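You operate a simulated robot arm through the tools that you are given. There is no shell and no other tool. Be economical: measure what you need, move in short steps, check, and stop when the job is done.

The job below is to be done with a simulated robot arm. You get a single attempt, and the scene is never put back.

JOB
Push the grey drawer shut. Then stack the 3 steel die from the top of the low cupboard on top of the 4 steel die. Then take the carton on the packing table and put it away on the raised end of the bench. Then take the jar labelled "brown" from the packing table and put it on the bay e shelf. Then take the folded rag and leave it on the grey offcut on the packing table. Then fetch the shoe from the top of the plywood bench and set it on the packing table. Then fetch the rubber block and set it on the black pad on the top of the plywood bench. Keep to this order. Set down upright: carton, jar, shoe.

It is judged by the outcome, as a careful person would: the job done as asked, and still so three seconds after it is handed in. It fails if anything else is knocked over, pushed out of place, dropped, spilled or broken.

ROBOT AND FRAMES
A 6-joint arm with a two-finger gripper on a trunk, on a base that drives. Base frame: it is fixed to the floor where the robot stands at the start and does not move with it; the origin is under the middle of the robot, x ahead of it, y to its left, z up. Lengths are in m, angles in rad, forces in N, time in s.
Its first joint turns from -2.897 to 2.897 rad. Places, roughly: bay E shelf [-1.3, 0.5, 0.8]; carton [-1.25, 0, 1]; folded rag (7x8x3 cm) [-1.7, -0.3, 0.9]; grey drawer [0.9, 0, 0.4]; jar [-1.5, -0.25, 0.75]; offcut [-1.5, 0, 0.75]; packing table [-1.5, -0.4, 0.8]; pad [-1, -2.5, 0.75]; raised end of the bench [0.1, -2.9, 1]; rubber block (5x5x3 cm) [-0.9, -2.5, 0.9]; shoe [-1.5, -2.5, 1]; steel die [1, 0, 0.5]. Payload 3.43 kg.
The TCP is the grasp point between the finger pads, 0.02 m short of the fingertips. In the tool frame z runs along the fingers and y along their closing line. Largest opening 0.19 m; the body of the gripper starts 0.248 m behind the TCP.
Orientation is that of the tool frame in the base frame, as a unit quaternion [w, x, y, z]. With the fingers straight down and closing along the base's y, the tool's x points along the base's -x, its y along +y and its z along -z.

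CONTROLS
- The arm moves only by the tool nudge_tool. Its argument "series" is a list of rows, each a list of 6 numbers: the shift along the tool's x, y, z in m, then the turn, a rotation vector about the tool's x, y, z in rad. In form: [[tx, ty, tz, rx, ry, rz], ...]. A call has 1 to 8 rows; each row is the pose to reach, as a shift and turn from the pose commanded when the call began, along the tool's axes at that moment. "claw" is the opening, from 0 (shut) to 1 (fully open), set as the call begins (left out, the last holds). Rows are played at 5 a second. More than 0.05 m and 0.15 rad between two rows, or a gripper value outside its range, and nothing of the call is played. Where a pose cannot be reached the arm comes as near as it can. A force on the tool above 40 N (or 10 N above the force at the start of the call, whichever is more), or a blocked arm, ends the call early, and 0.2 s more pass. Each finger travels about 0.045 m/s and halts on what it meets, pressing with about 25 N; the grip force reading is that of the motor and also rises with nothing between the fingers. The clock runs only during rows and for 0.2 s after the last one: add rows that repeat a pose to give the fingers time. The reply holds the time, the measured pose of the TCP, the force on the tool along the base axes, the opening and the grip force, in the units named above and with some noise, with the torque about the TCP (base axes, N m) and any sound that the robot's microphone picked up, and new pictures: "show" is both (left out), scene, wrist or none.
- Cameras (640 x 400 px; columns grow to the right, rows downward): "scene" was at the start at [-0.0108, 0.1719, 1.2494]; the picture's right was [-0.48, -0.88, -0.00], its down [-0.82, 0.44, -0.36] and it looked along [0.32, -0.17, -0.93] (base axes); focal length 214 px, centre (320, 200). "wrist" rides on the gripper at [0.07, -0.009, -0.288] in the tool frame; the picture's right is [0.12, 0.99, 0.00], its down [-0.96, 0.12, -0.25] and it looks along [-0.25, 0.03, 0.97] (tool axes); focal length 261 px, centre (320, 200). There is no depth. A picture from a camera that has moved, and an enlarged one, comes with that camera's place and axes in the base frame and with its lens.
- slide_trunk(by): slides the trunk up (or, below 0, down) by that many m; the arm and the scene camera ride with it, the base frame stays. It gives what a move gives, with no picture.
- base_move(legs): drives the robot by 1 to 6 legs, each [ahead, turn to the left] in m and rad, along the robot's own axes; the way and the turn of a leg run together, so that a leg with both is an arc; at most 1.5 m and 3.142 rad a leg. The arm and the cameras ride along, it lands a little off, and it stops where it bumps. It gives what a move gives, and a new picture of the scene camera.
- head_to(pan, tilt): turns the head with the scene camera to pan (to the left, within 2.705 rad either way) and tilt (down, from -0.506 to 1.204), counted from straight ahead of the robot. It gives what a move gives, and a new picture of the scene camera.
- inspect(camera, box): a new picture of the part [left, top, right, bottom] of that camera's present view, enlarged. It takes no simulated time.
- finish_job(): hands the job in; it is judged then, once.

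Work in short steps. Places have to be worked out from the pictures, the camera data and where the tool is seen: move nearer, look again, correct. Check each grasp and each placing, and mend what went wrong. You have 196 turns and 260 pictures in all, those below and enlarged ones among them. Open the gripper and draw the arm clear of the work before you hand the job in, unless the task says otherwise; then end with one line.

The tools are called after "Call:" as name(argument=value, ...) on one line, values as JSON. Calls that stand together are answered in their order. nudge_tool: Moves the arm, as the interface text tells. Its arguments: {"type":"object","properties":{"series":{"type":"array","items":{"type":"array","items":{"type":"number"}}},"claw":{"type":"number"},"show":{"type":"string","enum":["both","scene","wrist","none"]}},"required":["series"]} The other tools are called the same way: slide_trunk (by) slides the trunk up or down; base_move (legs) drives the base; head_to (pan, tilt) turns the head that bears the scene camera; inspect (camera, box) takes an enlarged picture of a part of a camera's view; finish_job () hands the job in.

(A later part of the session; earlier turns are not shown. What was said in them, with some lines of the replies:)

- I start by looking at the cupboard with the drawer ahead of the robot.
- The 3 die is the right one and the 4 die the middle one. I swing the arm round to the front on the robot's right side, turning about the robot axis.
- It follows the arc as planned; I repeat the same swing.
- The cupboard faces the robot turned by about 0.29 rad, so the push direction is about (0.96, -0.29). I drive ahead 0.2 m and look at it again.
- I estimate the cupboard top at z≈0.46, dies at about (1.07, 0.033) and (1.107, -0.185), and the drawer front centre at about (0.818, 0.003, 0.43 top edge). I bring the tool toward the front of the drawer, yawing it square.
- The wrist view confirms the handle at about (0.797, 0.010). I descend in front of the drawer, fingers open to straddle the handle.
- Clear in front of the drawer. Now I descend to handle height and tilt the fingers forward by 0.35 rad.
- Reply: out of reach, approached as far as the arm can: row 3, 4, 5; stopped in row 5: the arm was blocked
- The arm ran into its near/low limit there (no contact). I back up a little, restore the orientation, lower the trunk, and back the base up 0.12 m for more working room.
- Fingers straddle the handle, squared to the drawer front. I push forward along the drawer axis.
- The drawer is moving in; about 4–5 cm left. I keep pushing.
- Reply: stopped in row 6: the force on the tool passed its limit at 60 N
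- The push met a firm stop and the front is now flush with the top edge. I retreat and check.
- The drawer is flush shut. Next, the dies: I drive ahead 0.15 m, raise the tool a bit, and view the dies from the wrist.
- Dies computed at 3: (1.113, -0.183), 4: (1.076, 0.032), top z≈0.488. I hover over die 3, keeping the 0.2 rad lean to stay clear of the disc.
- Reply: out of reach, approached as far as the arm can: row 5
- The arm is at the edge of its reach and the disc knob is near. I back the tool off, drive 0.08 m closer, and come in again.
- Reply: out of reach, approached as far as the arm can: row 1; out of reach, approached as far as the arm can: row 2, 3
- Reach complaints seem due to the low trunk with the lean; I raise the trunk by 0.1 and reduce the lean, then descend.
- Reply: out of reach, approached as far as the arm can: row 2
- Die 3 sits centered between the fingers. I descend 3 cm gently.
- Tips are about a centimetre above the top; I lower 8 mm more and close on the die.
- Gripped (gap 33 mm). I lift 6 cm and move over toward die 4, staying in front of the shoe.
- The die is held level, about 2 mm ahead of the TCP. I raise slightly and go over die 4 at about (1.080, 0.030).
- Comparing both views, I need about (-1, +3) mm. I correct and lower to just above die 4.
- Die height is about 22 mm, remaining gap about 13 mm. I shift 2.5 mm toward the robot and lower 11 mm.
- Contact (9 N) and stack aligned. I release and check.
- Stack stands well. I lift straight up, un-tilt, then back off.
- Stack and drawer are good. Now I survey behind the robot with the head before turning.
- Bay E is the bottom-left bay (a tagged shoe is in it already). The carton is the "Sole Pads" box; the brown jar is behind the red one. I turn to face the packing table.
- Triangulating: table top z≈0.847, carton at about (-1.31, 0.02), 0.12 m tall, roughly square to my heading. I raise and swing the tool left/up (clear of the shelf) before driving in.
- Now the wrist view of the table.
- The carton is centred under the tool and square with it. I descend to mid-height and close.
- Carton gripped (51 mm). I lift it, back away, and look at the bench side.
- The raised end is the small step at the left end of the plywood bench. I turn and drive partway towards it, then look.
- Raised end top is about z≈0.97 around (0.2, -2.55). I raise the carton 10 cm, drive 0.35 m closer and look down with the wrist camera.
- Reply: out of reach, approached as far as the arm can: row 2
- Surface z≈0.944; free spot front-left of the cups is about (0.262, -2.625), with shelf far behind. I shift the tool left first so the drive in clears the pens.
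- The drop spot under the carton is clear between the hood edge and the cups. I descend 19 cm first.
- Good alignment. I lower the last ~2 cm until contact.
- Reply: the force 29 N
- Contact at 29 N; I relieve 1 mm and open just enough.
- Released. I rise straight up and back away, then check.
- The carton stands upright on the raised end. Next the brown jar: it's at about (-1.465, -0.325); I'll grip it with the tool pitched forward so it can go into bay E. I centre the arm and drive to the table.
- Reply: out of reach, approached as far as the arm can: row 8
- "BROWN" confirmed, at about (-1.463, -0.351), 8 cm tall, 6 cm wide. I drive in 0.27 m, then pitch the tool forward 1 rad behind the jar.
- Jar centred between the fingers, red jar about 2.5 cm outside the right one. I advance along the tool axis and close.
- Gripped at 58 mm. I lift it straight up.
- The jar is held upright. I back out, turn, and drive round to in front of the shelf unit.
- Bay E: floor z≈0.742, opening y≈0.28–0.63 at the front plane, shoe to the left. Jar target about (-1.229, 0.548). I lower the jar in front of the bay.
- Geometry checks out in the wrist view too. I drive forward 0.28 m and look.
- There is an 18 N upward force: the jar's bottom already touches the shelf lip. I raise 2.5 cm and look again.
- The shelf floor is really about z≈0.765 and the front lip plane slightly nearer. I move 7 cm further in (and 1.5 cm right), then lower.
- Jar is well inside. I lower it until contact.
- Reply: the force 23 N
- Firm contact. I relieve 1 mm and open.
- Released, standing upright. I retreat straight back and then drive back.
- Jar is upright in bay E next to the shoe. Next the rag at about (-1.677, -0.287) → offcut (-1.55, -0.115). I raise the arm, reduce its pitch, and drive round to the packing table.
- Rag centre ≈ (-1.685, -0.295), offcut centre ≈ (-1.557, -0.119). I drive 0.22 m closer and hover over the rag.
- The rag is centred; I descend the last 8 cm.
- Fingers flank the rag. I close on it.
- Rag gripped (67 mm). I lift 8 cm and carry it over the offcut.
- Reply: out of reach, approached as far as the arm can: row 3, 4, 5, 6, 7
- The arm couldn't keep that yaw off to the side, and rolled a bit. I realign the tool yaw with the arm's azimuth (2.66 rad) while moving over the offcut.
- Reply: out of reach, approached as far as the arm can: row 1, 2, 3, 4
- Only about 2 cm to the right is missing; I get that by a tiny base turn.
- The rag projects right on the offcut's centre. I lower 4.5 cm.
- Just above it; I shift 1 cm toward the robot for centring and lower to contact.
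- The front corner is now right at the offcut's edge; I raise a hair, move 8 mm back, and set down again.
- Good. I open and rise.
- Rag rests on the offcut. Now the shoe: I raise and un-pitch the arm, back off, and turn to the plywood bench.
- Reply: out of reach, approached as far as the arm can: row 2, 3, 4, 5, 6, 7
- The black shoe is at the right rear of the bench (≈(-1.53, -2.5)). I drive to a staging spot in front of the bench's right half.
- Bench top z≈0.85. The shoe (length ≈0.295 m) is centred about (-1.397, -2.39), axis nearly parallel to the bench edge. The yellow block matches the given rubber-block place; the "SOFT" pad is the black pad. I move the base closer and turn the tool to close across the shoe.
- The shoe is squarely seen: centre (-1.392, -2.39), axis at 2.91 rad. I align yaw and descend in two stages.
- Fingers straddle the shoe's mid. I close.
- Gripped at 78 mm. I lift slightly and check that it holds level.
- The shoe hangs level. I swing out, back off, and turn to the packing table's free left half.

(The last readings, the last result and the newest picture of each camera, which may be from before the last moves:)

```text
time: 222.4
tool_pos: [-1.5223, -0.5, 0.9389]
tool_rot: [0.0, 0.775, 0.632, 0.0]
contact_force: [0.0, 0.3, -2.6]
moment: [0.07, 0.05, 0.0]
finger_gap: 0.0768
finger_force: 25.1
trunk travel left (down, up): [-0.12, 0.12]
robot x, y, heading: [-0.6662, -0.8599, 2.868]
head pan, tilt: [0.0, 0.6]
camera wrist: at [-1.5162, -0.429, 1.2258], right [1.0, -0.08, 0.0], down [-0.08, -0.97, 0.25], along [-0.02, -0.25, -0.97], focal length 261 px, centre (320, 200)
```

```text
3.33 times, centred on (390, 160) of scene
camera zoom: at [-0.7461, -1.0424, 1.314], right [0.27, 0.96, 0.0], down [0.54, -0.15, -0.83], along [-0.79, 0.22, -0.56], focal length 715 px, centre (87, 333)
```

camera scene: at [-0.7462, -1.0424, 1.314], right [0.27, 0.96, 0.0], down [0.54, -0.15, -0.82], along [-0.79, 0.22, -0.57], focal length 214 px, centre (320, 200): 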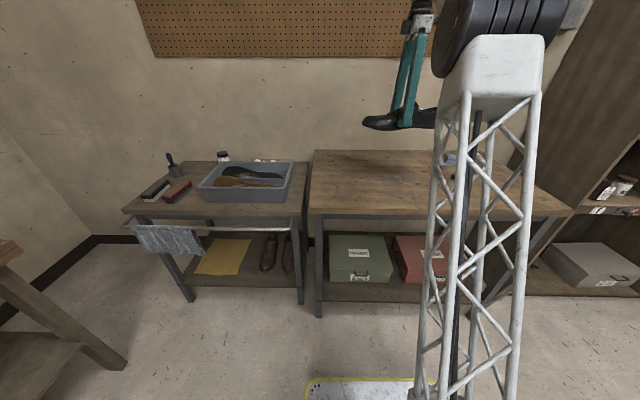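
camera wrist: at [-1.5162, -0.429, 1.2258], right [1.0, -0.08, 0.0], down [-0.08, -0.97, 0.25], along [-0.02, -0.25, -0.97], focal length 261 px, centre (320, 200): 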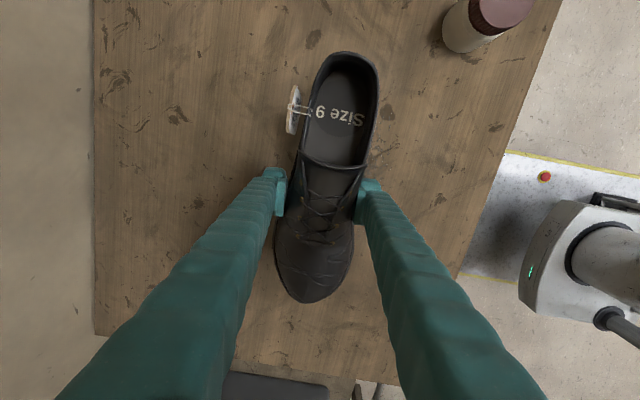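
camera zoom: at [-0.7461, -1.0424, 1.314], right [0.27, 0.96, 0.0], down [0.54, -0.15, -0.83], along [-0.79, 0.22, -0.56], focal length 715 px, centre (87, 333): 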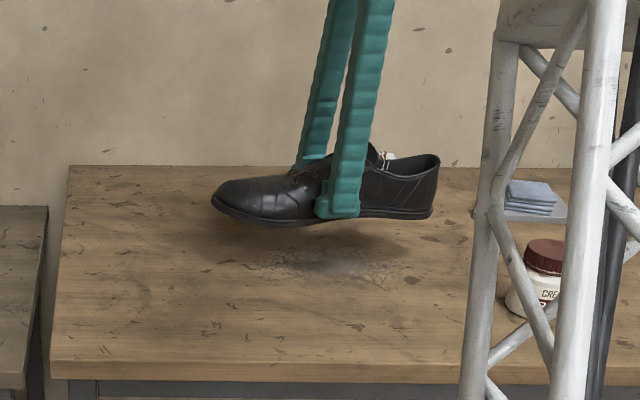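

Call:
nudge_tool(series=[[0, 0, 0.02, 0, 0, 0], [0, 0, 0.036, 0, 0, 0], [0, 0, 0.042, 0, 0, 0], [0, 0, 0.045, 0, 0, 0]], show="none")

Call:
inspect(camera="scene", box=[340, 130, 440, 192])

```text
time: 223.4
tool_pos: [-1.5193, -0.5005, 0.8957]
tool_rot: [0.001, 0.775, 0.632, 0.0]
contact_force: [0.1, -0.1, -3.0]
moment: [0.03, -0.01, -0.01]
finger_gap: 0.0765
finger_force: 25.4
trunk travel left (down, up): [-0.12, 0.12]
robot x, y, heading: [-0.6662, -0.8579, 2.869]
head pan, tilt: [0.0, 0.6]
```

```text
6.40 times, centred on (390, 161) of scene
camera zoom: at [-0.7462, -1.0423, 1.314], right [0.27, 0.96, 0.0], down [0.54, -0.15, -0.82], along [-0.79, 0.22, -0.57], focal length 1373 px, centre (-128, 450)
```

zoom: 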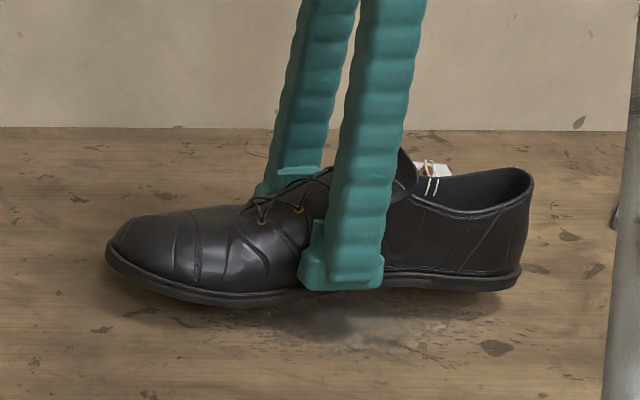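

Call:
nudge_tool(series=[[0, 0, 0.003, 0, 0, 0], [0, 0, 0.006, 0, 0, 0]], show="none")

```text
time: 224.0
tool_pos: [-1.5184, -0.4999, 0.8886]
tool_rot: [0.001, 0.775, 0.632, 0.0]
contact_force: [-0.3, -0.6, -3.3]
moment: [0.01, 0.0, 0.01]
finger_gap: 0.0764
finger_force: 24.9
trunk travel left (down, up): [-0.12, 0.12]
robot x, y, heading: [-0.6651, -0.8579, 2.868]
head pan, tilt: [0.0, 0.6]
```

Call:
nudge_tool(series=[[0, 0, 0.003, 0, 0, 0], [0, 0, 0.006, 0, 0, 0]], show="none")

Call:
inspect(camera="scene", box=[340, 130, 440, 192])

```text
time: 224.6
tool_pos: [-1.5179, -0.4991, 0.8824]
tool_rot: [0.002, 0.775, 0.632, 0.001]
contact_force: [-0.3, 0.5, -4.0]
moment: [0.04, 0.01, 0.0]
finger_gap: 0.0766
finger_force: 24.8
trunk travel left (down, up): [-0.12, 0.12]
robot x, y, heading: [-0.6649, -0.8599, 2.871]
head pan, tilt: [0.0, 0.6]
```

```text
6.40 times, centred on (390, 161) of scene
camera zoom: at [-0.7462, -1.0423, 1.314], right [0.27, 0.96, 0.0], down [0.54, -0.15, -0.82], along [-0.79, 0.22, -0.57], focal length 1373 px, centre (-128, 450)
```

zoom: 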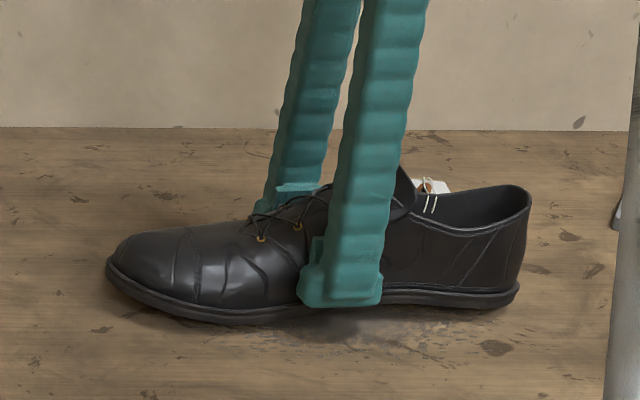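

Call:
nudge_tool(series=[[0, 0, 0.003, 0, 0, 0], [0, 0, 0.006, 0, 0, 0]], show="none")

Call:
inspect(camera="scene", box=[340, 130, 440, 192])

```text
time: 225.2
tool_pos: [-1.5192, -0.4994, 0.8787]
tool_rot: [-0.001, 0.775, 0.633, -0.001]
contact_force: [-2.9, -0.2, 15.7]
moment: [0.02, 1.05, -0.01]
finger_gap: 0.0762
finger_force: 25.1
trunk travel left (down, up): [-0.12, 0.12]
robot x, y, heading: [-0.6656, -0.8567, 2.865]
head pan, tilt: [0.0, 0.6]
```

```text
6.40 times, centred on (390, 161) of scene
camera zoom: at [-0.7456, -1.0426, 1.3144], right [0.27, 0.96, 0.0], down [0.54, -0.15, -0.83], along [-0.8, 0.22, -0.56], focal length 1373 px, centre (-128, 450)
```

zoom: 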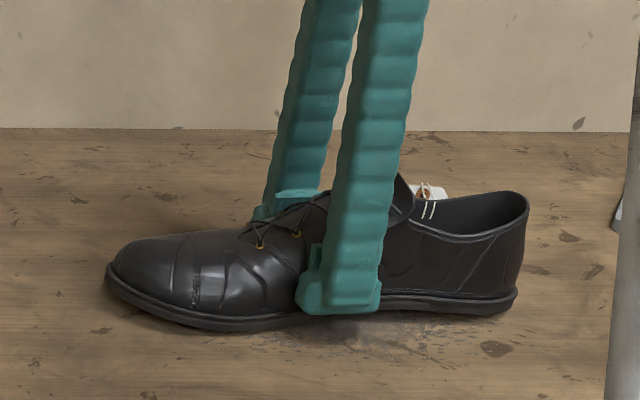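

Contact. I open the fingers and rise straight up.

Call:
nudge_tool(series=[[0, 0, -0.001, 0, 0, 0], [0, 0, -0.001, 0, 0, 0], [0, 0, -0.001, 0, 0, 0], [0, 0, -0.001, 0, 0, 0], [0, 0, -0.04, 0, 0, 0], [0, 0, -0.085, 0, 0, 0], [0, 0, -0.13, 0, 0, 0], [0, 0, -0.175, 0, 0, 0]], claw=0.75, show="wrist")

Call:
inspect(camera="scene", box=[300, 110, 480, 220])

```text
time: 227.0
tool_pos: [-1.5189, -0.5009, 1.0507]
tool_rot: [0.001, 0.775, 0.632, -0.001]
contact_force: [-0.5, -0.3, -0.4]
moment: [0.02, -0.02, 0.03]
finger_gap: 0.1424
finger_force: 0.0
trunk travel left (down, up): [-0.12, 0.12]
robot x, y, heading: [-0.6677, -0.8576, 2.871]
head pan, tilt: [0.0, 0.6]
camera wrist: at [-1.5133, -0.4292, 1.3379], right [1.0, -0.08, 0.0], down [-0.08, -0.96, 0.25], along [-0.02, -0.25, -0.97], focal length 261 px, centre (320, 200)
```

wrist: 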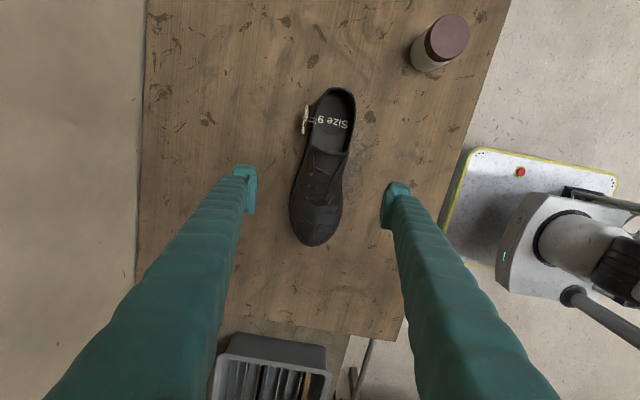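

```text
3.56 times, centred on (390, 165) of scene
camera zoom: at [-0.7462, -1.0423, 1.314], right [0.27, 0.96, 0.0], down [0.54, -0.15, -0.82], along [-0.79, 0.22, -0.57], focal length 763 px, centre (71, 324)
```

zoom: 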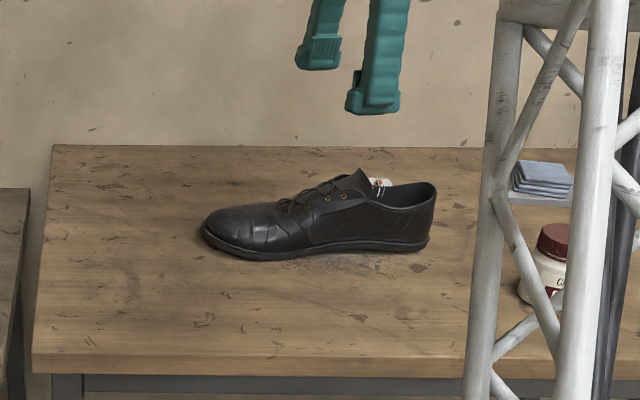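

The shoe stands upright on the table. Last: the rubber block. I back off and drive to the bench.

Call:
base_move(legs=[[-0.25, 0], [0, 1.38], [0.5, 0]])

Call:
inspect(camera="scene", box=[200, 100, 440, 250])

```text
time: 235.0
tool_pos: [-1.1259, -2.1689, 1.0515]
tool_rot: [0.002, 0.182, 0.983, 0.001]
contact_force: [0.5, -0.1, 1.3]
moment: [0.01, 0.03, -0.03]
finger_gap: 0.1425
finger_force: 0.2
trunk travel left (down, up): [-0.12, 0.12]
robot x, y, heading: [-0.6332, -1.3834, -2.004]
head pan, tilt: [0.0, 0.6]
camera scene: at [-0.4647, -1.496, 1.314], right [-0.91, 0.42, 0.0], down [0.24, 0.51, -0.83], along [-0.35, -0.75, -0.56], focal length 214 px, centre (320, 200)
```

scene: 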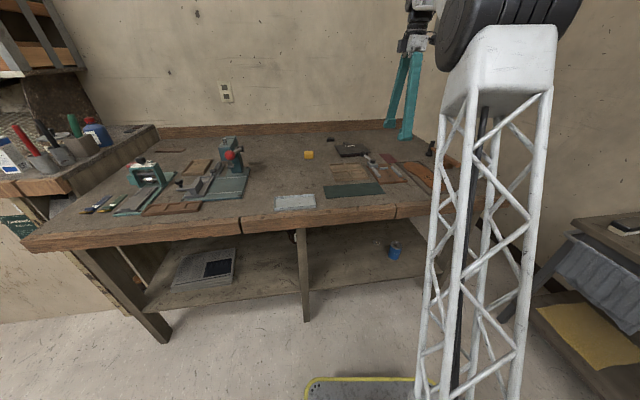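

```text
2.67 times, centred on (320, 175) of scene
camera zoom: at [-0.4647, -1.496, 1.314], right [-0.91, 0.42, 0.0], down [0.24, 0.51, -0.83], along [-0.35, -0.75, -0.56], focal length 572 px, centre (320, 267)
```

zoom: 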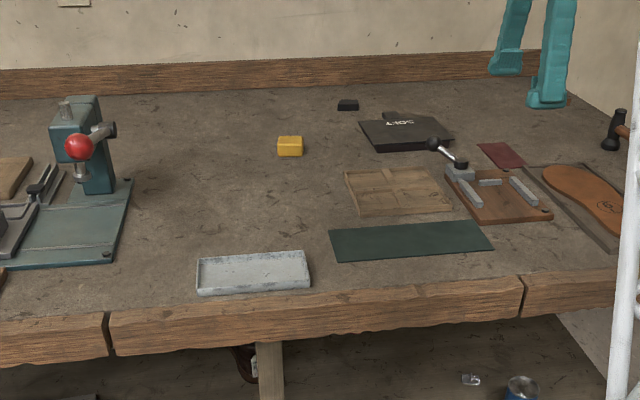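

Call:
base_move(legs=[[0.26, 0], [0, 0.164]])

Call:
inspect(camera="wrist", box=[0, 0, 640, 400])

```text
time: 237.6
tool_pos: [-1.0922, -2.482, 1.0516]
tool_rot: [0.0, 0.096, 0.995, 0.001]
contact_force: [0.0, -0.3, 0.7]
moment: [-0.02, -0.04, -0.03]
finger_gap: 0.1428
finger_force: 0.0
trunk travel left (down, up): [-0.12, 0.12]
robot x, y, heading: [-0.7433, -1.624, -1.833]
head pan, tilt: [0.0, 0.6]
camera scene: at [-0.5581, -1.7022, 1.314], right [-0.97, 0.26, 0.0], down [0.15, 0.55, -0.83], along [-0.21, -0.8, -0.56], focal length 214 px, centre (320, 200)
```

scene: 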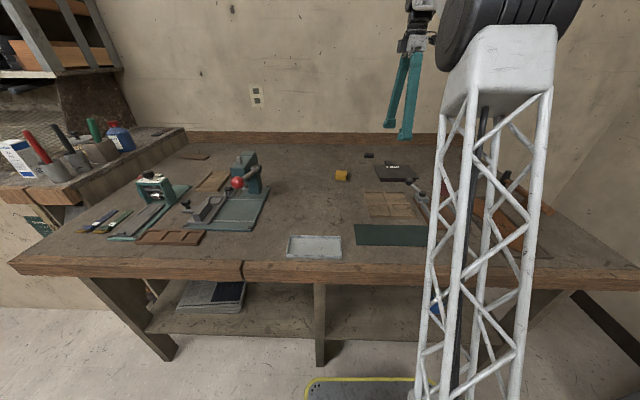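

```text
1.00 times, centred on (320, 200) of wrist (not enlarged: the box is as wide or as high as the picture)
camera zoom: at [-1.1632, -2.4755, 1.3381], right [0.07, 1.0, 0.0], down [0.97, -0.07, 0.25], along [0.25, -0.02, -0.97], focal length 261 px, centre (320, 200)
```

zoom: 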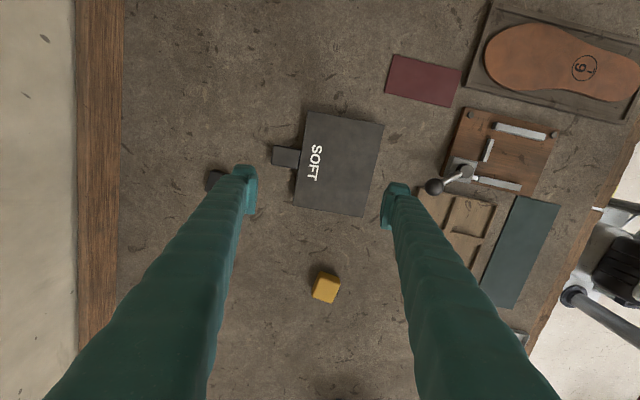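

Call:
inspect(camera="wrist", box=[190, 100, 420, 320])

Call:
inspect(camera="scene", box=[320, 140, 440, 200])

```text
1.82 times, centred on (305, 210) of wrist
camera zoom: at [-1.1632, -2.4755, 1.3381], right [0.07, 1.0, 0.0], down [0.97, -0.07, 0.25], along [0.25, -0.02, -0.97], focal length 474 px, centre (347, 182)
```

zoom: 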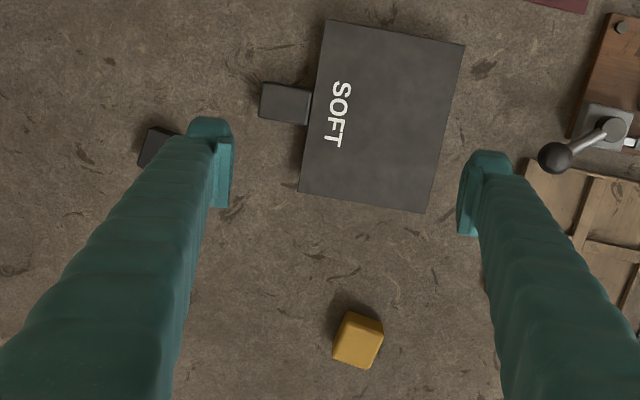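

```text
5.33 times, centred on (380, 170) of scene
camera zoom: at [-0.5581, -1.7022, 1.314], right [-0.97, 0.26, 0.0], down [0.15, 0.55, -0.83], along [-0.21, -0.8, -0.56], focal length 1144 px, centre (0, 360)
```

zoom: 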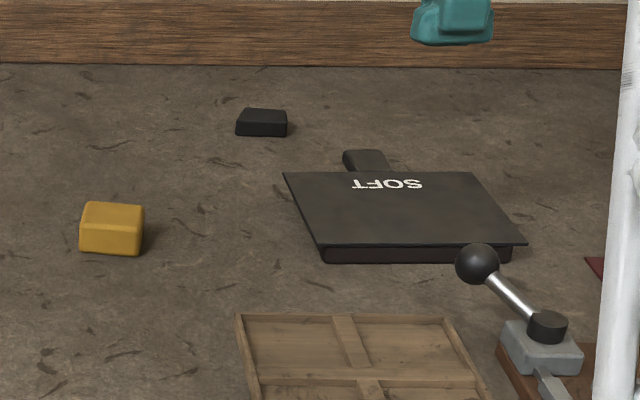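

Call:
inspect(camera="scene", box=[330, 150, 382, 182])

```text
12.31 times, centred on (356, 166) of scene
camera zoom: at [-0.5581, -1.7022, 1.314], right [-0.97, 0.26, 0.0], down [0.15, 0.55, -0.83], along [-0.21, -0.8, -0.56], focal length 2640 px, centre (-123, 618)
```

zoom: 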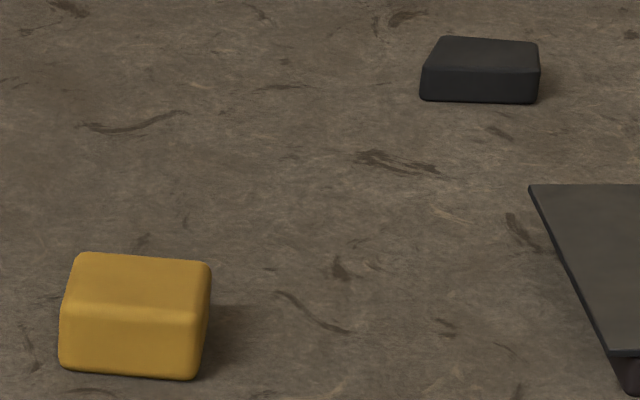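

Yellow block ≈ 5×5×3 cm at (-0.867, -2.486), matching the rubber block; pad centre ≈ (-1.106, -2.45). I move above the block and turn the tool square to it.

Call:
nudge_tool(series=[[-0.0277, 0.0049, 0.009, 0, 0, -0.14], [-0.0554, 0.0098, 0.0175, 0, 0, -0.28], [-0.0831, 0.0147, 0.026, 0, 0, -0.42], [-0.1108, 0.0196, 0.035, 0, 0, -0.56], [-0.1385, 0.0245, 0.044, 0, 0, -0.7], [-0.1662, 0.0294, 0.0525, 0, 0, -0.84], [-0.1939, 0.0343, 0.061, 0, 0, -0.98], [-0.2216, 0.0392, 0.07, 0, 0, -1.12]], claw=0.55, show="none")

Call:
nudge_tool(series=[[0, 0, 0, 0, 0, -0.11], [0, 0, 0, 0, 0, -0.222], [0, 0, 0, 0, 0, -0.222]], show="wrist")

Call:
inspect(camera="wrist", box=[230, 120, 410, 232])

```text
time: 239.4
tool_pos: [-0.8699, -2.4835, 0.9805]
tool_rot: [0.001, -0.448, 0.894, 0.0]
contact_force: [0.4, 0.1, -0.4]
moment: [-0.01, -0.07, 0.03]
finger_gap: 0.1045
finger_force: 0.0
trunk travel left (down, up): [-0.12, 0.12]
robot x, y, heading: [-0.7399, -1.6228, -1.836]
head pan, tilt: [0.0, 0.6]
```

```text
time: 240.2
tool_pos: [-0.8666, -2.4843, 0.9806]
tool_rot: [0.001, -0.544, 0.839, 0.0]
contact_force: [-0.5, 0.3, -0.8]
moment: [-0.01, 0.0, 0.02]
finger_gap: 0.1045
finger_force: 0.1
trunk travel left (down, up): [-0.12, 0.12]
robot x, y, heading: [-0.7435, -1.6221, -1.827]
head pan, tilt: [0.0, 0.6]
camera wrist: at [-0.8889, -2.5522, 1.268], right [-0.96, 0.3, 0.0], down [0.29, 0.93, 0.25], along [0.07, 0.24, -0.97], focal length 261 px, centre (320, 200)
```

wrist: 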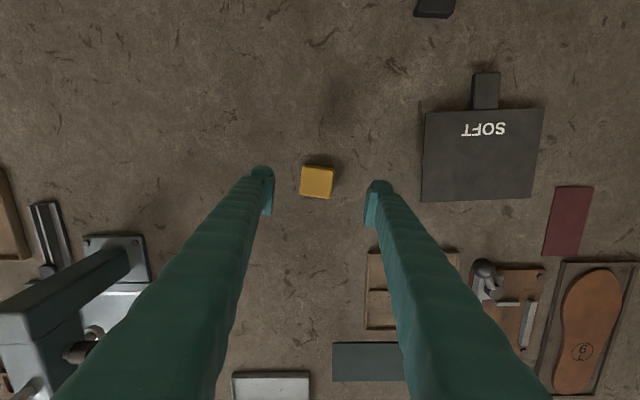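

```text
3.56 times, centred on (320, 176) of wrist
camera zoom: at [-0.8889, -2.5522, 1.268], right [-0.96, 0.3, 0.0], down [0.29, 0.93, 0.25], along [0.07, 0.24, -0.97], focal length 927 px, centre (320, 285)
```

zoom: 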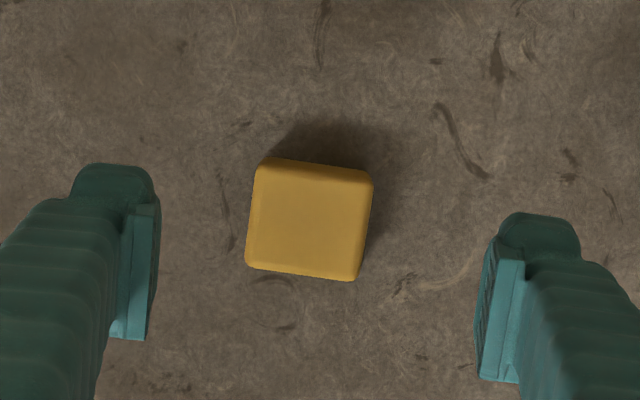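

Aligned. Taking the bench at z≈0.86 (from the shoe's contact heights), I descend to TCP 0.889 and check.

Call:
nudge_tool(series=[[0.0012, -0.0041, 0.03, 0, 0, 0], [0.0012, -0.0041, 0.06, 0, 0, 0], [0.0012, -0.0041, 0.085, 0, 0, 0], [0.0012, -0.0041, 0.0916, 0, 0, 0]], show="wrist")

Call:
inspect(camera="scene", box=[315, 150, 375, 188])

```text
time: 241.2
tool_pos: [-0.8618, -2.4869, 0.8892]
tool_rot: [0.001, -0.543, 0.839, 0.0]
contact_force: [0.1, 1.1, -0.2]
moment: [-0.06, 0.02, -0.01]
finger_gap: 0.1047
finger_force: 0.1
trunk travel left (down, up): [-0.12, 0.12]
robot x, y, heading: [-0.7398, -1.6245, -1.833]
head pan, tilt: [0.0, 0.6]
camera wrist: at [-0.8839, -2.5549, 1.1767], right [-0.95, 0.3, 0.0], down [0.29, 0.93, 0.25], along [0.08, 0.24, -0.97], focal length 261 px, centre (320, 200)
```

wrist: 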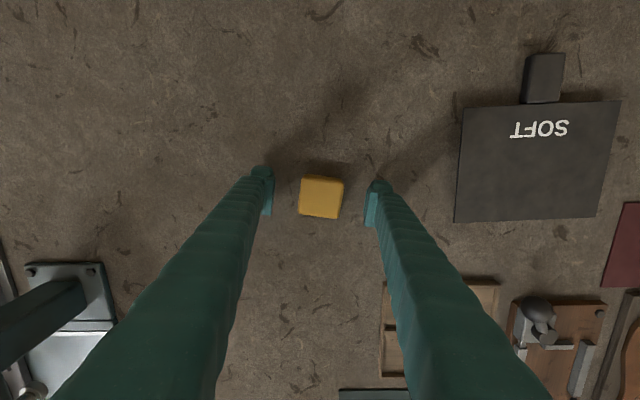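

```text
10.53 times, centred on (345, 169) of scene
camera zoom: at [-0.5579, -1.7022, 1.314], right [-0.97, 0.26, 0.0], down [0.15, 0.55, -0.83], along [-0.21, -0.8, -0.56], focal length 2258 px, centre (57, 526)
```

zoom: 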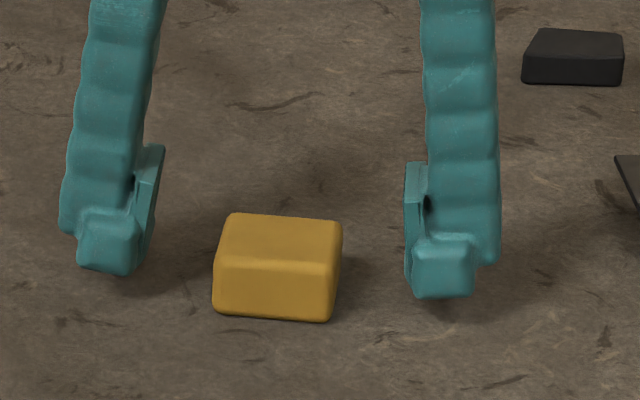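

Still a bit above the bench; I lower in small steps.

Call:
nudge_tool(series=[[0, 0, 0.004, 0, 0, 0], [0, 0, 0.008, 0, 0, 0], [0, 0, 0.011, 0, 0, 0]], show="none")

Call:
inspect(camera="scene", box=[315, 150, 375, 188])

```text
time: 242.0
tool_pos: [-0.8624, -2.4861, 0.8789]
tool_rot: [0.001, -0.544, 0.839, 0.0]
contact_force: [-0.3, -0.1, -0.1]
moment: [-0.01, -0.06, -0.03]
finger_gap: 0.1047
finger_force: 0.1
trunk travel left (down, up): [-0.12, 0.12]
robot x, y, heading: [-0.743, -1.6218, -1.828]
head pan, tilt: [0.0, 0.6]
```

```text
10.53 times, centred on (345, 169) of scene
camera zoom: at [-0.5579, -1.7022, 1.314], right [-0.97, 0.26, 0.0], down [0.15, 0.55, -0.83], along [-0.21, -0.8, -0.56], focal length 2258 px, centre (57, 526)
```

zoom: 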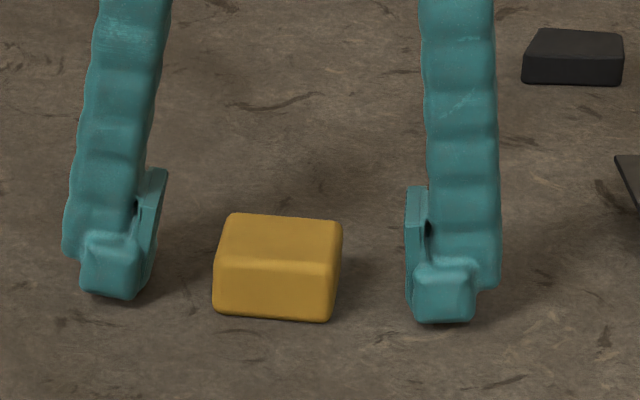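

Fingertips are at block-base level with no contact. I close on it.

Call:
nudge_tool(series=[[0, 0, 0, 0, 0, 0], [0, 0, 0, 0, 0, 0], [0, 0, 0, 0, 0, 0], [0, 0, 0, 0, 0, 0], [0, 0, 0, 0, 0, 0], [0, 0, 0, 0, 0, 0]], claw=0.1, show="wrist")

```text
time: 243.4
tool_pos: [-0.864, -2.4859, 0.8802]
tool_rot: [0.0, -0.544, 0.839, 0.0]
contact_force: [-9.6, 1.4, 14.4]
moment: [0.15, 0.54, 0.02]
finger_gap: 0.0488
finger_force: 25.0
trunk travel left (down, up): [-0.12, 0.12]
robot x, y, heading: [-0.7388, -1.6249, -1.834]
head pan, tilt: [0.0, 0.6]
camera wrist: at [-0.8854, -2.5538, 1.1671], right [-0.95, 0.3, 0.0], down [0.29, 0.93, 0.25], along [0.08, 0.24, -0.97], focal length 261 px, centre (320, 200)
```

wrist: 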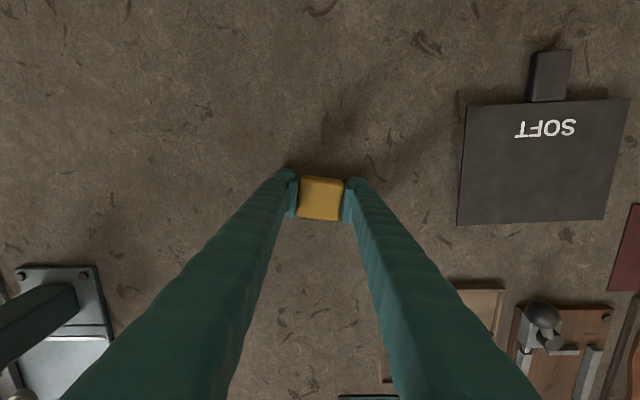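

Gripped at 49 mm. I lift 10 cm and carry it over the pad.

Call:
nudge_tool(series=[[0, 0, -0.05, 0, 0, 0], [0, 0, -0.1, 0, 0, 0], [0.0137, 0.0463, -0.1, 0, 0, 0], [0.0273, 0.0925, -0.1, 0, 0, 0], [0.041, 0.1388, -0.1, 0, 0, 0], [0.0546, 0.185, -0.1, 0, 0, 0], [0.0683, 0.2313, -0.1, 0, 0, 0], [0.0683, 0.2313, -0.1, 0, 0, 0]], show="wrist")

Call:
inspect(camera="scene", box=[330, 120, 450, 200])

```text
time: 245.2
tool_pos: [-1.0652, -2.4679, 0.977]
tool_rot: [-0.01, -0.517, 0.856, 0.013]
contact_force: [-0.9, 1.4, -1.0]
moment: [0.02, 0.0, -0.02]
finger_gap: 0.0488
finger_force: 25.0
out of reach, approached as far as the arm can: row 6, 7, 8
trunk travel left (down, up): [-0.12, 0.12]
robot x, y, heading: [-0.7422, -1.6223, -1.835]
head pan, tilt: [0.0, 0.6]
camera wrist: at [-1.0804, -2.537, 1.2636], right [-0.93, 0.36, 0.03], down [0.35, 0.9, 0.25], along [0.06, 0.24, -0.97], focal length 261 px, centre (320, 200)
```

wrist: 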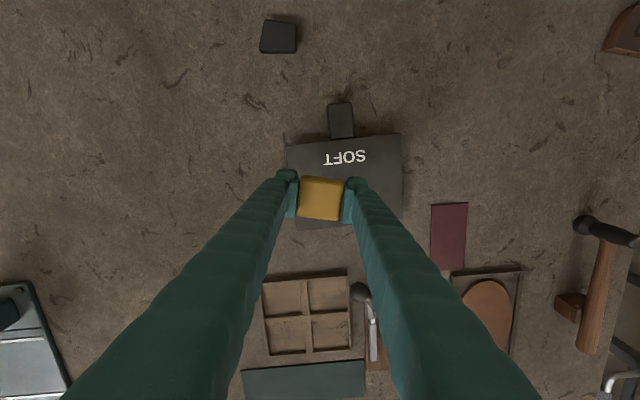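

```text
5.00 times, centred on (390, 160) of scene
camera zoom: at [-0.5581, -1.7022, 1.314], right [-0.97, 0.26, 0.0], down [0.15, 0.55, -0.82], along [-0.21, -0.8, -0.57], focal length 1072 px, centre (-30, 400)
```

zoom: 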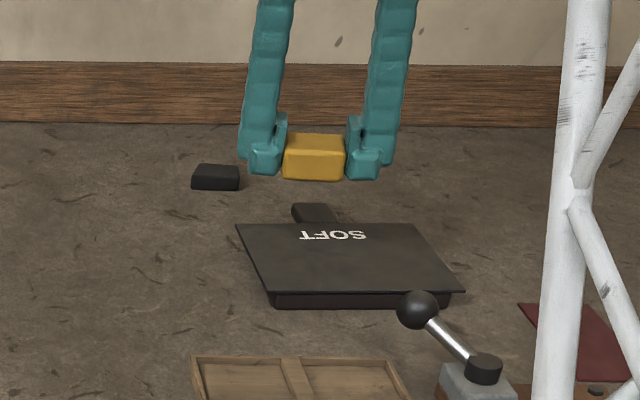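

The arm stops ~4 cm short to the right; a base turn of -0.045 rad covers exactly that.

Call:
base_move(legs=[[0, -0.045]])

Call:
inspect(camera="wrist", box=[200, 80, 440, 260])

```text
time: 246.0
tool_pos: [-1.1022, -2.4525, 0.9767]
tool_rot: [-0.01, -0.498, 0.867, 0.013]
contact_force: [0.5, 0.4, -0.1]
moment: [0.0, 0.02, 0.01]
finger_gap: 0.0489
finger_force: 25.1
trunk travel left (down, up): [-0.12, 0.12]
robot x, y, heading: [-0.7425, -1.6255, -1.876]
head pan, tilt: [0.0, 0.6]
camera scene: at [-0.5618, -1.7104, 1.314], right [-0.95, 0.3, 0.0], down [0.17, 0.54, -0.82], along [-0.25, -0.79, -0.57], focal length 214 px, centre (320, 200)
```

scene: 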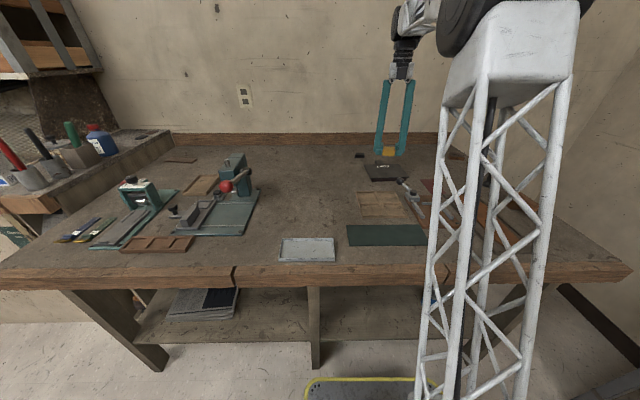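

```text
2.22 times, centred on (320, 170) of wrist
camera zoom: at [-1.121, -2.5208, 1.2638], right [-0.92, 0.4, 0.03], down [0.39, 0.89, 0.25], along [0.07, 0.24, -0.97], focal length 579 px, centre (320, 267)
```

zoom: 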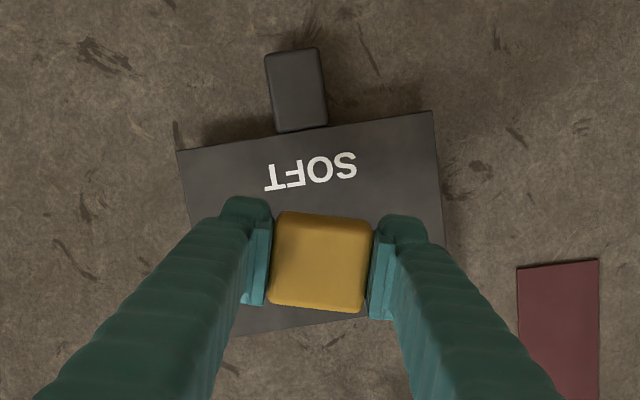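

Projection falls on the pad's centre. I level the tool and descend 5 cm.

Call:
nudge_tool(series=[[0, 0, 0.02, 0.016, -0.002, 0], [0, 0, 0.04, 0.033, -0.004, 0], [0, 0, 0.055, 0.033, -0.004, 0]], show="wrist")

Call:
inspect(camera="scene", box=[345, 135, 445, 197])

```text
time: 246.8
tool_pos: [-1.0992, -2.4537, 0.9201]
tool_rot: [-0.002, -0.493, 0.87, 0.002]
contact_force: [1.2, -0.3, -0.1]
moment: [-0.05, 0.01, -0.03]
finger_gap: 0.0484
finger_force: 25.0
out of reach, approached as far as the arm can: row 2, 3
trunk travel left (down, up): [-0.12, 0.12]
robot x, y, heading: [-0.7437, -1.6246, -1.875]
head pan, tilt: [0.0, 0.6]
camera wrist: at [-1.1259, -2.519, 1.2079], right [-0.91, 0.41, 0.01], down [0.4, 0.88, 0.25], along [0.09, 0.23, -0.97], focal length 261 px, centre (320, 200)
```

wrist: 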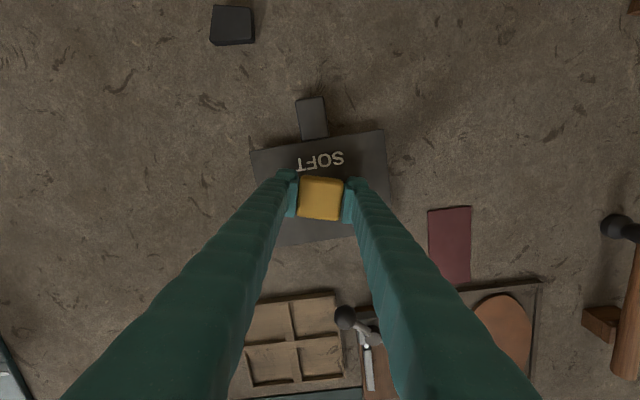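

```text
6.40 times, centred on (395, 166) of scene
camera zoom: at [-0.5618, -1.7103, 1.314], right [-0.95, 0.3, 0.0], down [0.17, 0.54, -0.83], along [-0.25, -0.79, -0.56], focal length 1373 px, centre (-160, 418)
```

zoom: 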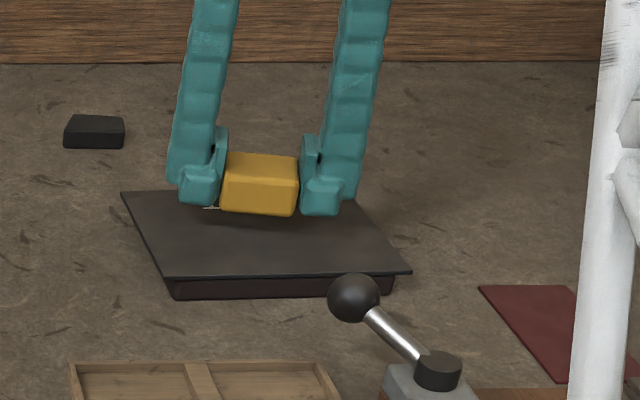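

Call:
nudge_tool(series=[[0, 0, 0.005, 0, 0, 0], [0, 0, 0.009, 0, 0, 0], [0, 0, 0.012, 0, 0, 0]], show="none")

Call:
inspect(camera="scene", box=[345, 135, 445, 197])

```text
time: 247.6
tool_pos: [-1.096, -2.4547, 0.9088]
tool_rot: [-0.002, -0.493, 0.87, 0.002]
contact_force: [-0.1, 0.0, -0.6]
moment: [-0.02, 0.05, 0.0]
finger_gap: 0.0489
finger_force: 25.5
trunk travel left (down, up): [-0.12, 0.12]
robot x, y, heading: [-0.7438, -1.6258, -1.873]
head pan, tilt: [0.0, 0.6]
```

```text
6.40 times, centred on (395, 166) of scene
camera zoom: at [-0.5618, -1.7104, 1.314], right [-0.95, 0.3, 0.0], down [0.17, 0.54, -0.83], along [-0.25, -0.79, -0.56], focal length 1373 px, centre (-160, 418)
```

zoom: 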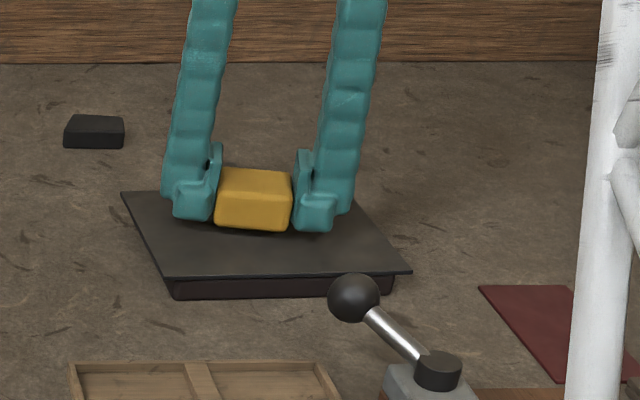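

Almost down; a few more millimetres.

Call:
nudge_tool(series=[[0, 0, 0.003, 0, 0, 0], [0, 0, 0.006, 0, 0, 0]], show="none")

```text
time: 248.2
tool_pos: [-1.0964, -2.4533, 0.9045]
tool_rot: [-0.002, -0.494, 0.87, 0.001]
contact_force: [-0.3, 0.3, -0.6]
moment: [-0.02, 0.03, -0.01]
finger_gap: 0.0488
finger_force: 25.1
trunk travel left (down, up): [-0.12, 0.12]
robot x, y, heading: [-0.7421, -1.622, -1.873]
head pan, tilt: [0.0, 0.6]
```

Call:
nudge_tool(series=[[0, 0, 0.003, 0, 0, 0], [0, 0, 0.006, 0, 0, 0]], show="none")

Call:
inspect(camera="scene", box=[345, 135, 445, 197])

```text
time: 248.8
tool_pos: [-1.0966, -2.4538, 0.9012]
tool_rot: [-0.004, -0.494, 0.87, 0.001]
contact_force: [-1.8, 2.0, 31.6]
moment: [-0.14, -0.88, 0.05]
finger_gap: 0.0486
finger_force: 24.3
trunk travel left (down, up): [-0.12, 0.12]
robot x, y, heading: [-0.742, -1.6224, -1.881]
head pan, tilt: [0.0, 0.6]
```

```text
6.40 times, centred on (395, 166) of scene
camera zoom: at [-0.5615, -1.7093, 1.3147], right [-0.95, 0.3, 0.0], down [0.17, 0.54, -0.83], along [-0.25, -0.79, -0.56], focal length 1373 px, centre (-160, 418)
```

zoom: 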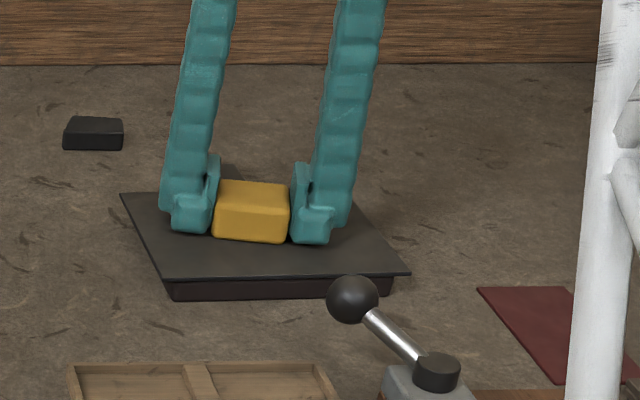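

In contact on the pad. I relieve 2 mm, open, and rise.

Call:
nudge_tool(series=[[0, 0, -0.003, 0, 0, 0], [0, 0, -0.003, 0, 0, 0]], show="none")

Call:
nudge_tool(series=[[0, 0, 0, 0, 0, 0], [0, 0, 0, 0, 0, 0], [0, 0, 0, 0, 0, 0], [0, 0, -0.03, 0, 0, 0], [0, 0, -0.07, 0, 0, 0], [0, 0, -0.11, 0, 0, 0], [0, 0, -0.15, 0, 0, 0]], claw=0.5, show="wrist")

Call:
inspect(camera="scene", box=[345, 135, 445, 197])

```text
time: 249.4
tool_pos: [-1.0966, -2.4534, 0.9011]
tool_rot: [-0.002, -0.494, 0.869, 0.002]
contact_force: [-3.5, 3.4, 20.2]
moment: [-0.27, -0.55, -0.01]
finger_gap: 0.0484
finger_force: 24.8
trunk travel left (down, up): [-0.12, 0.12]
robot x, y, heading: [-0.7449, -1.6227, -1.881]
head pan, tilt: [0.0, 0.6]
```

```text
time: 251.0
tool_pos: [-1.0944, -2.4522, 1.0496]
tool_rot: [-0.002, -0.494, 0.869, 0.001]
contact_force: [-0.5, 0.3, -0.8]
moment: [0.05, -0.05, 0.01]
finger_gap: 0.0949
finger_force: 0.0
trunk travel left (down, up): [-0.12, 0.12]
robot x, y, heading: [-0.7381, -1.6242, -1.881]
head pan, tilt: [0.0, 0.6]
camera wrist: at [-1.1221, -2.5165, 1.3372], right [-0.91, 0.41, 0.0], down [0.4, 0.88, 0.25], along [0.1, 0.23, -0.97], focal length 261 px, centre (320, 200)
```

wrist: 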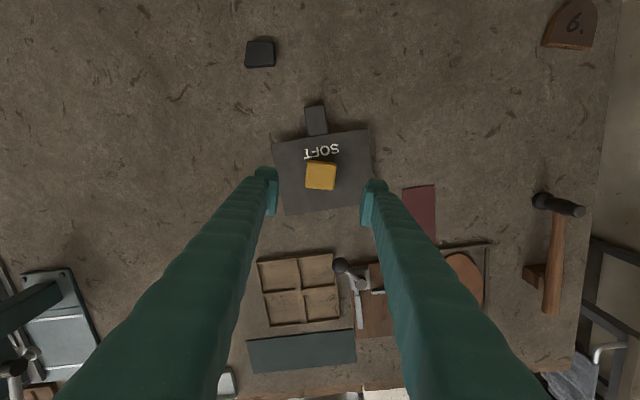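

```text
6.40 times, centred on (395, 166) of scene
camera zoom: at [-0.5619, -1.7105, 1.314], right [-0.95, 0.3, 0.0], down [0.17, 0.54, -0.82], along [-0.25, -0.79, -0.57], focal length 1373 px, centre (-160, 418)
```

zoom: 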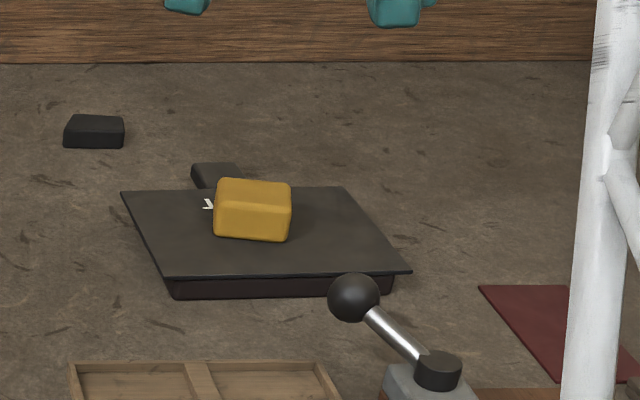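

The block rests flat on the pad. I back the arm clear and take a last look at the carton, bench and tables.

Call:
base_move(legs=[[-0.6, 0]])

Call:
head_to(pan=-1.35, tilt=0.5)

Call:
inspect(camera="scene", box=[200, 80, 520, 280])

```text
time: 254.4
tool_pos: [-0.9134, -1.8764, 1.0488]
tool_rot: [-0.002, -0.493, 0.87, 0.001]
contact_force: [-0.3, -0.1, 0.1]
moment: [0.04, -0.02, 0.0]
finger_gap: 0.0951
finger_force: 0.0
trunk travel left (down, up): [-0.12, 0.12]
robot x, y, heading: [-0.56, -1.0493, -1.877]
head pan, tilt: [0.0, 0.6]
camera scene: at [-0.38, -1.1355, 1.314], right [-0.95, 0.3, 0.0], down [0.17, 0.54, -0.82], along [-0.25, -0.79, -0.57], focal length 214 px, centre (320, 200)
```

scene: 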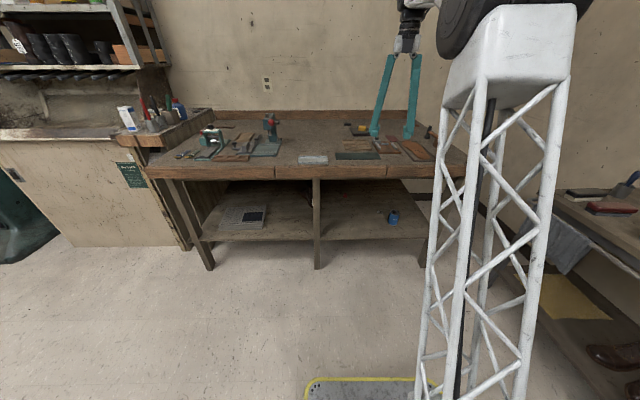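

```text
time: 255.9
tool_pos: [-0.9121, -1.8759, 1.0485]
tool_rot: [-0.002, -0.493, 0.87, 0.002]
contact_force: [0.7, -0.1, 0.8]
moment: [0.02, 0.01, -0.04]
finger_gap: 0.0949
finger_force: 0.2
trunk travel left (down, up): [-0.12, 0.12]
robot x, y, heading: [-0.5617, -1.0482, -1.876]
head pan, tilt: [-1.349, 0.499]
camera scene: at [-0.444, -1.0435, 1.3231], right [0.08, 1.0, 0.0], down [0.48, -0.04, -0.88], along [-0.87, 0.07, -0.48], focal length 214 px, centre (320, 200)
```

scene: 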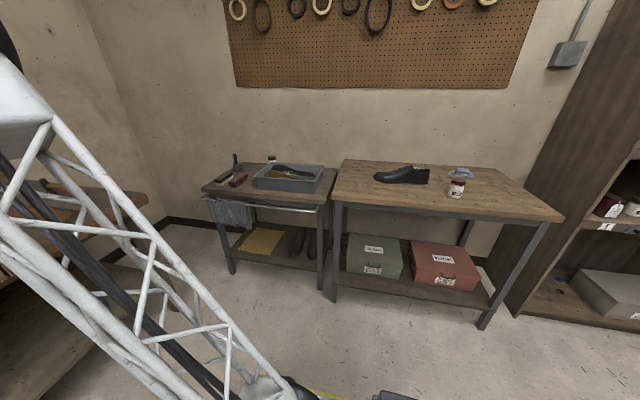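

```text
2.00 times, centred on (360, 180) of scene
camera zoom: at [-0.444, -1.0435, 1.3231], right [0.08, 1.0, 0.0], down [0.48, -0.04, -0.88], along [-0.87, 0.07, -0.48], focal length 429 px, centre (240, 240)
```

zoom: 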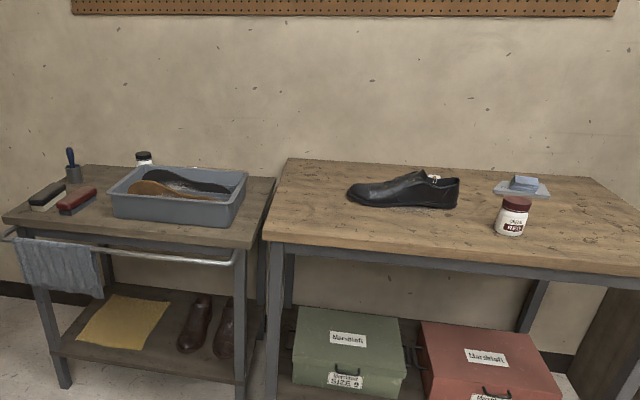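

Everything is in its place, the gripper is open and the arm is clear, so I hand the job in.

Call:
finish_job()

```text
The job is handed in.
```

I did all seven steps in the order you gave and handed the job in; the carton, jar and shoe were each upright when last seen. Two black or yellow blocks sat near the black pad on the bench. I took the yellow one as the rubber block because its size and position matched your description.
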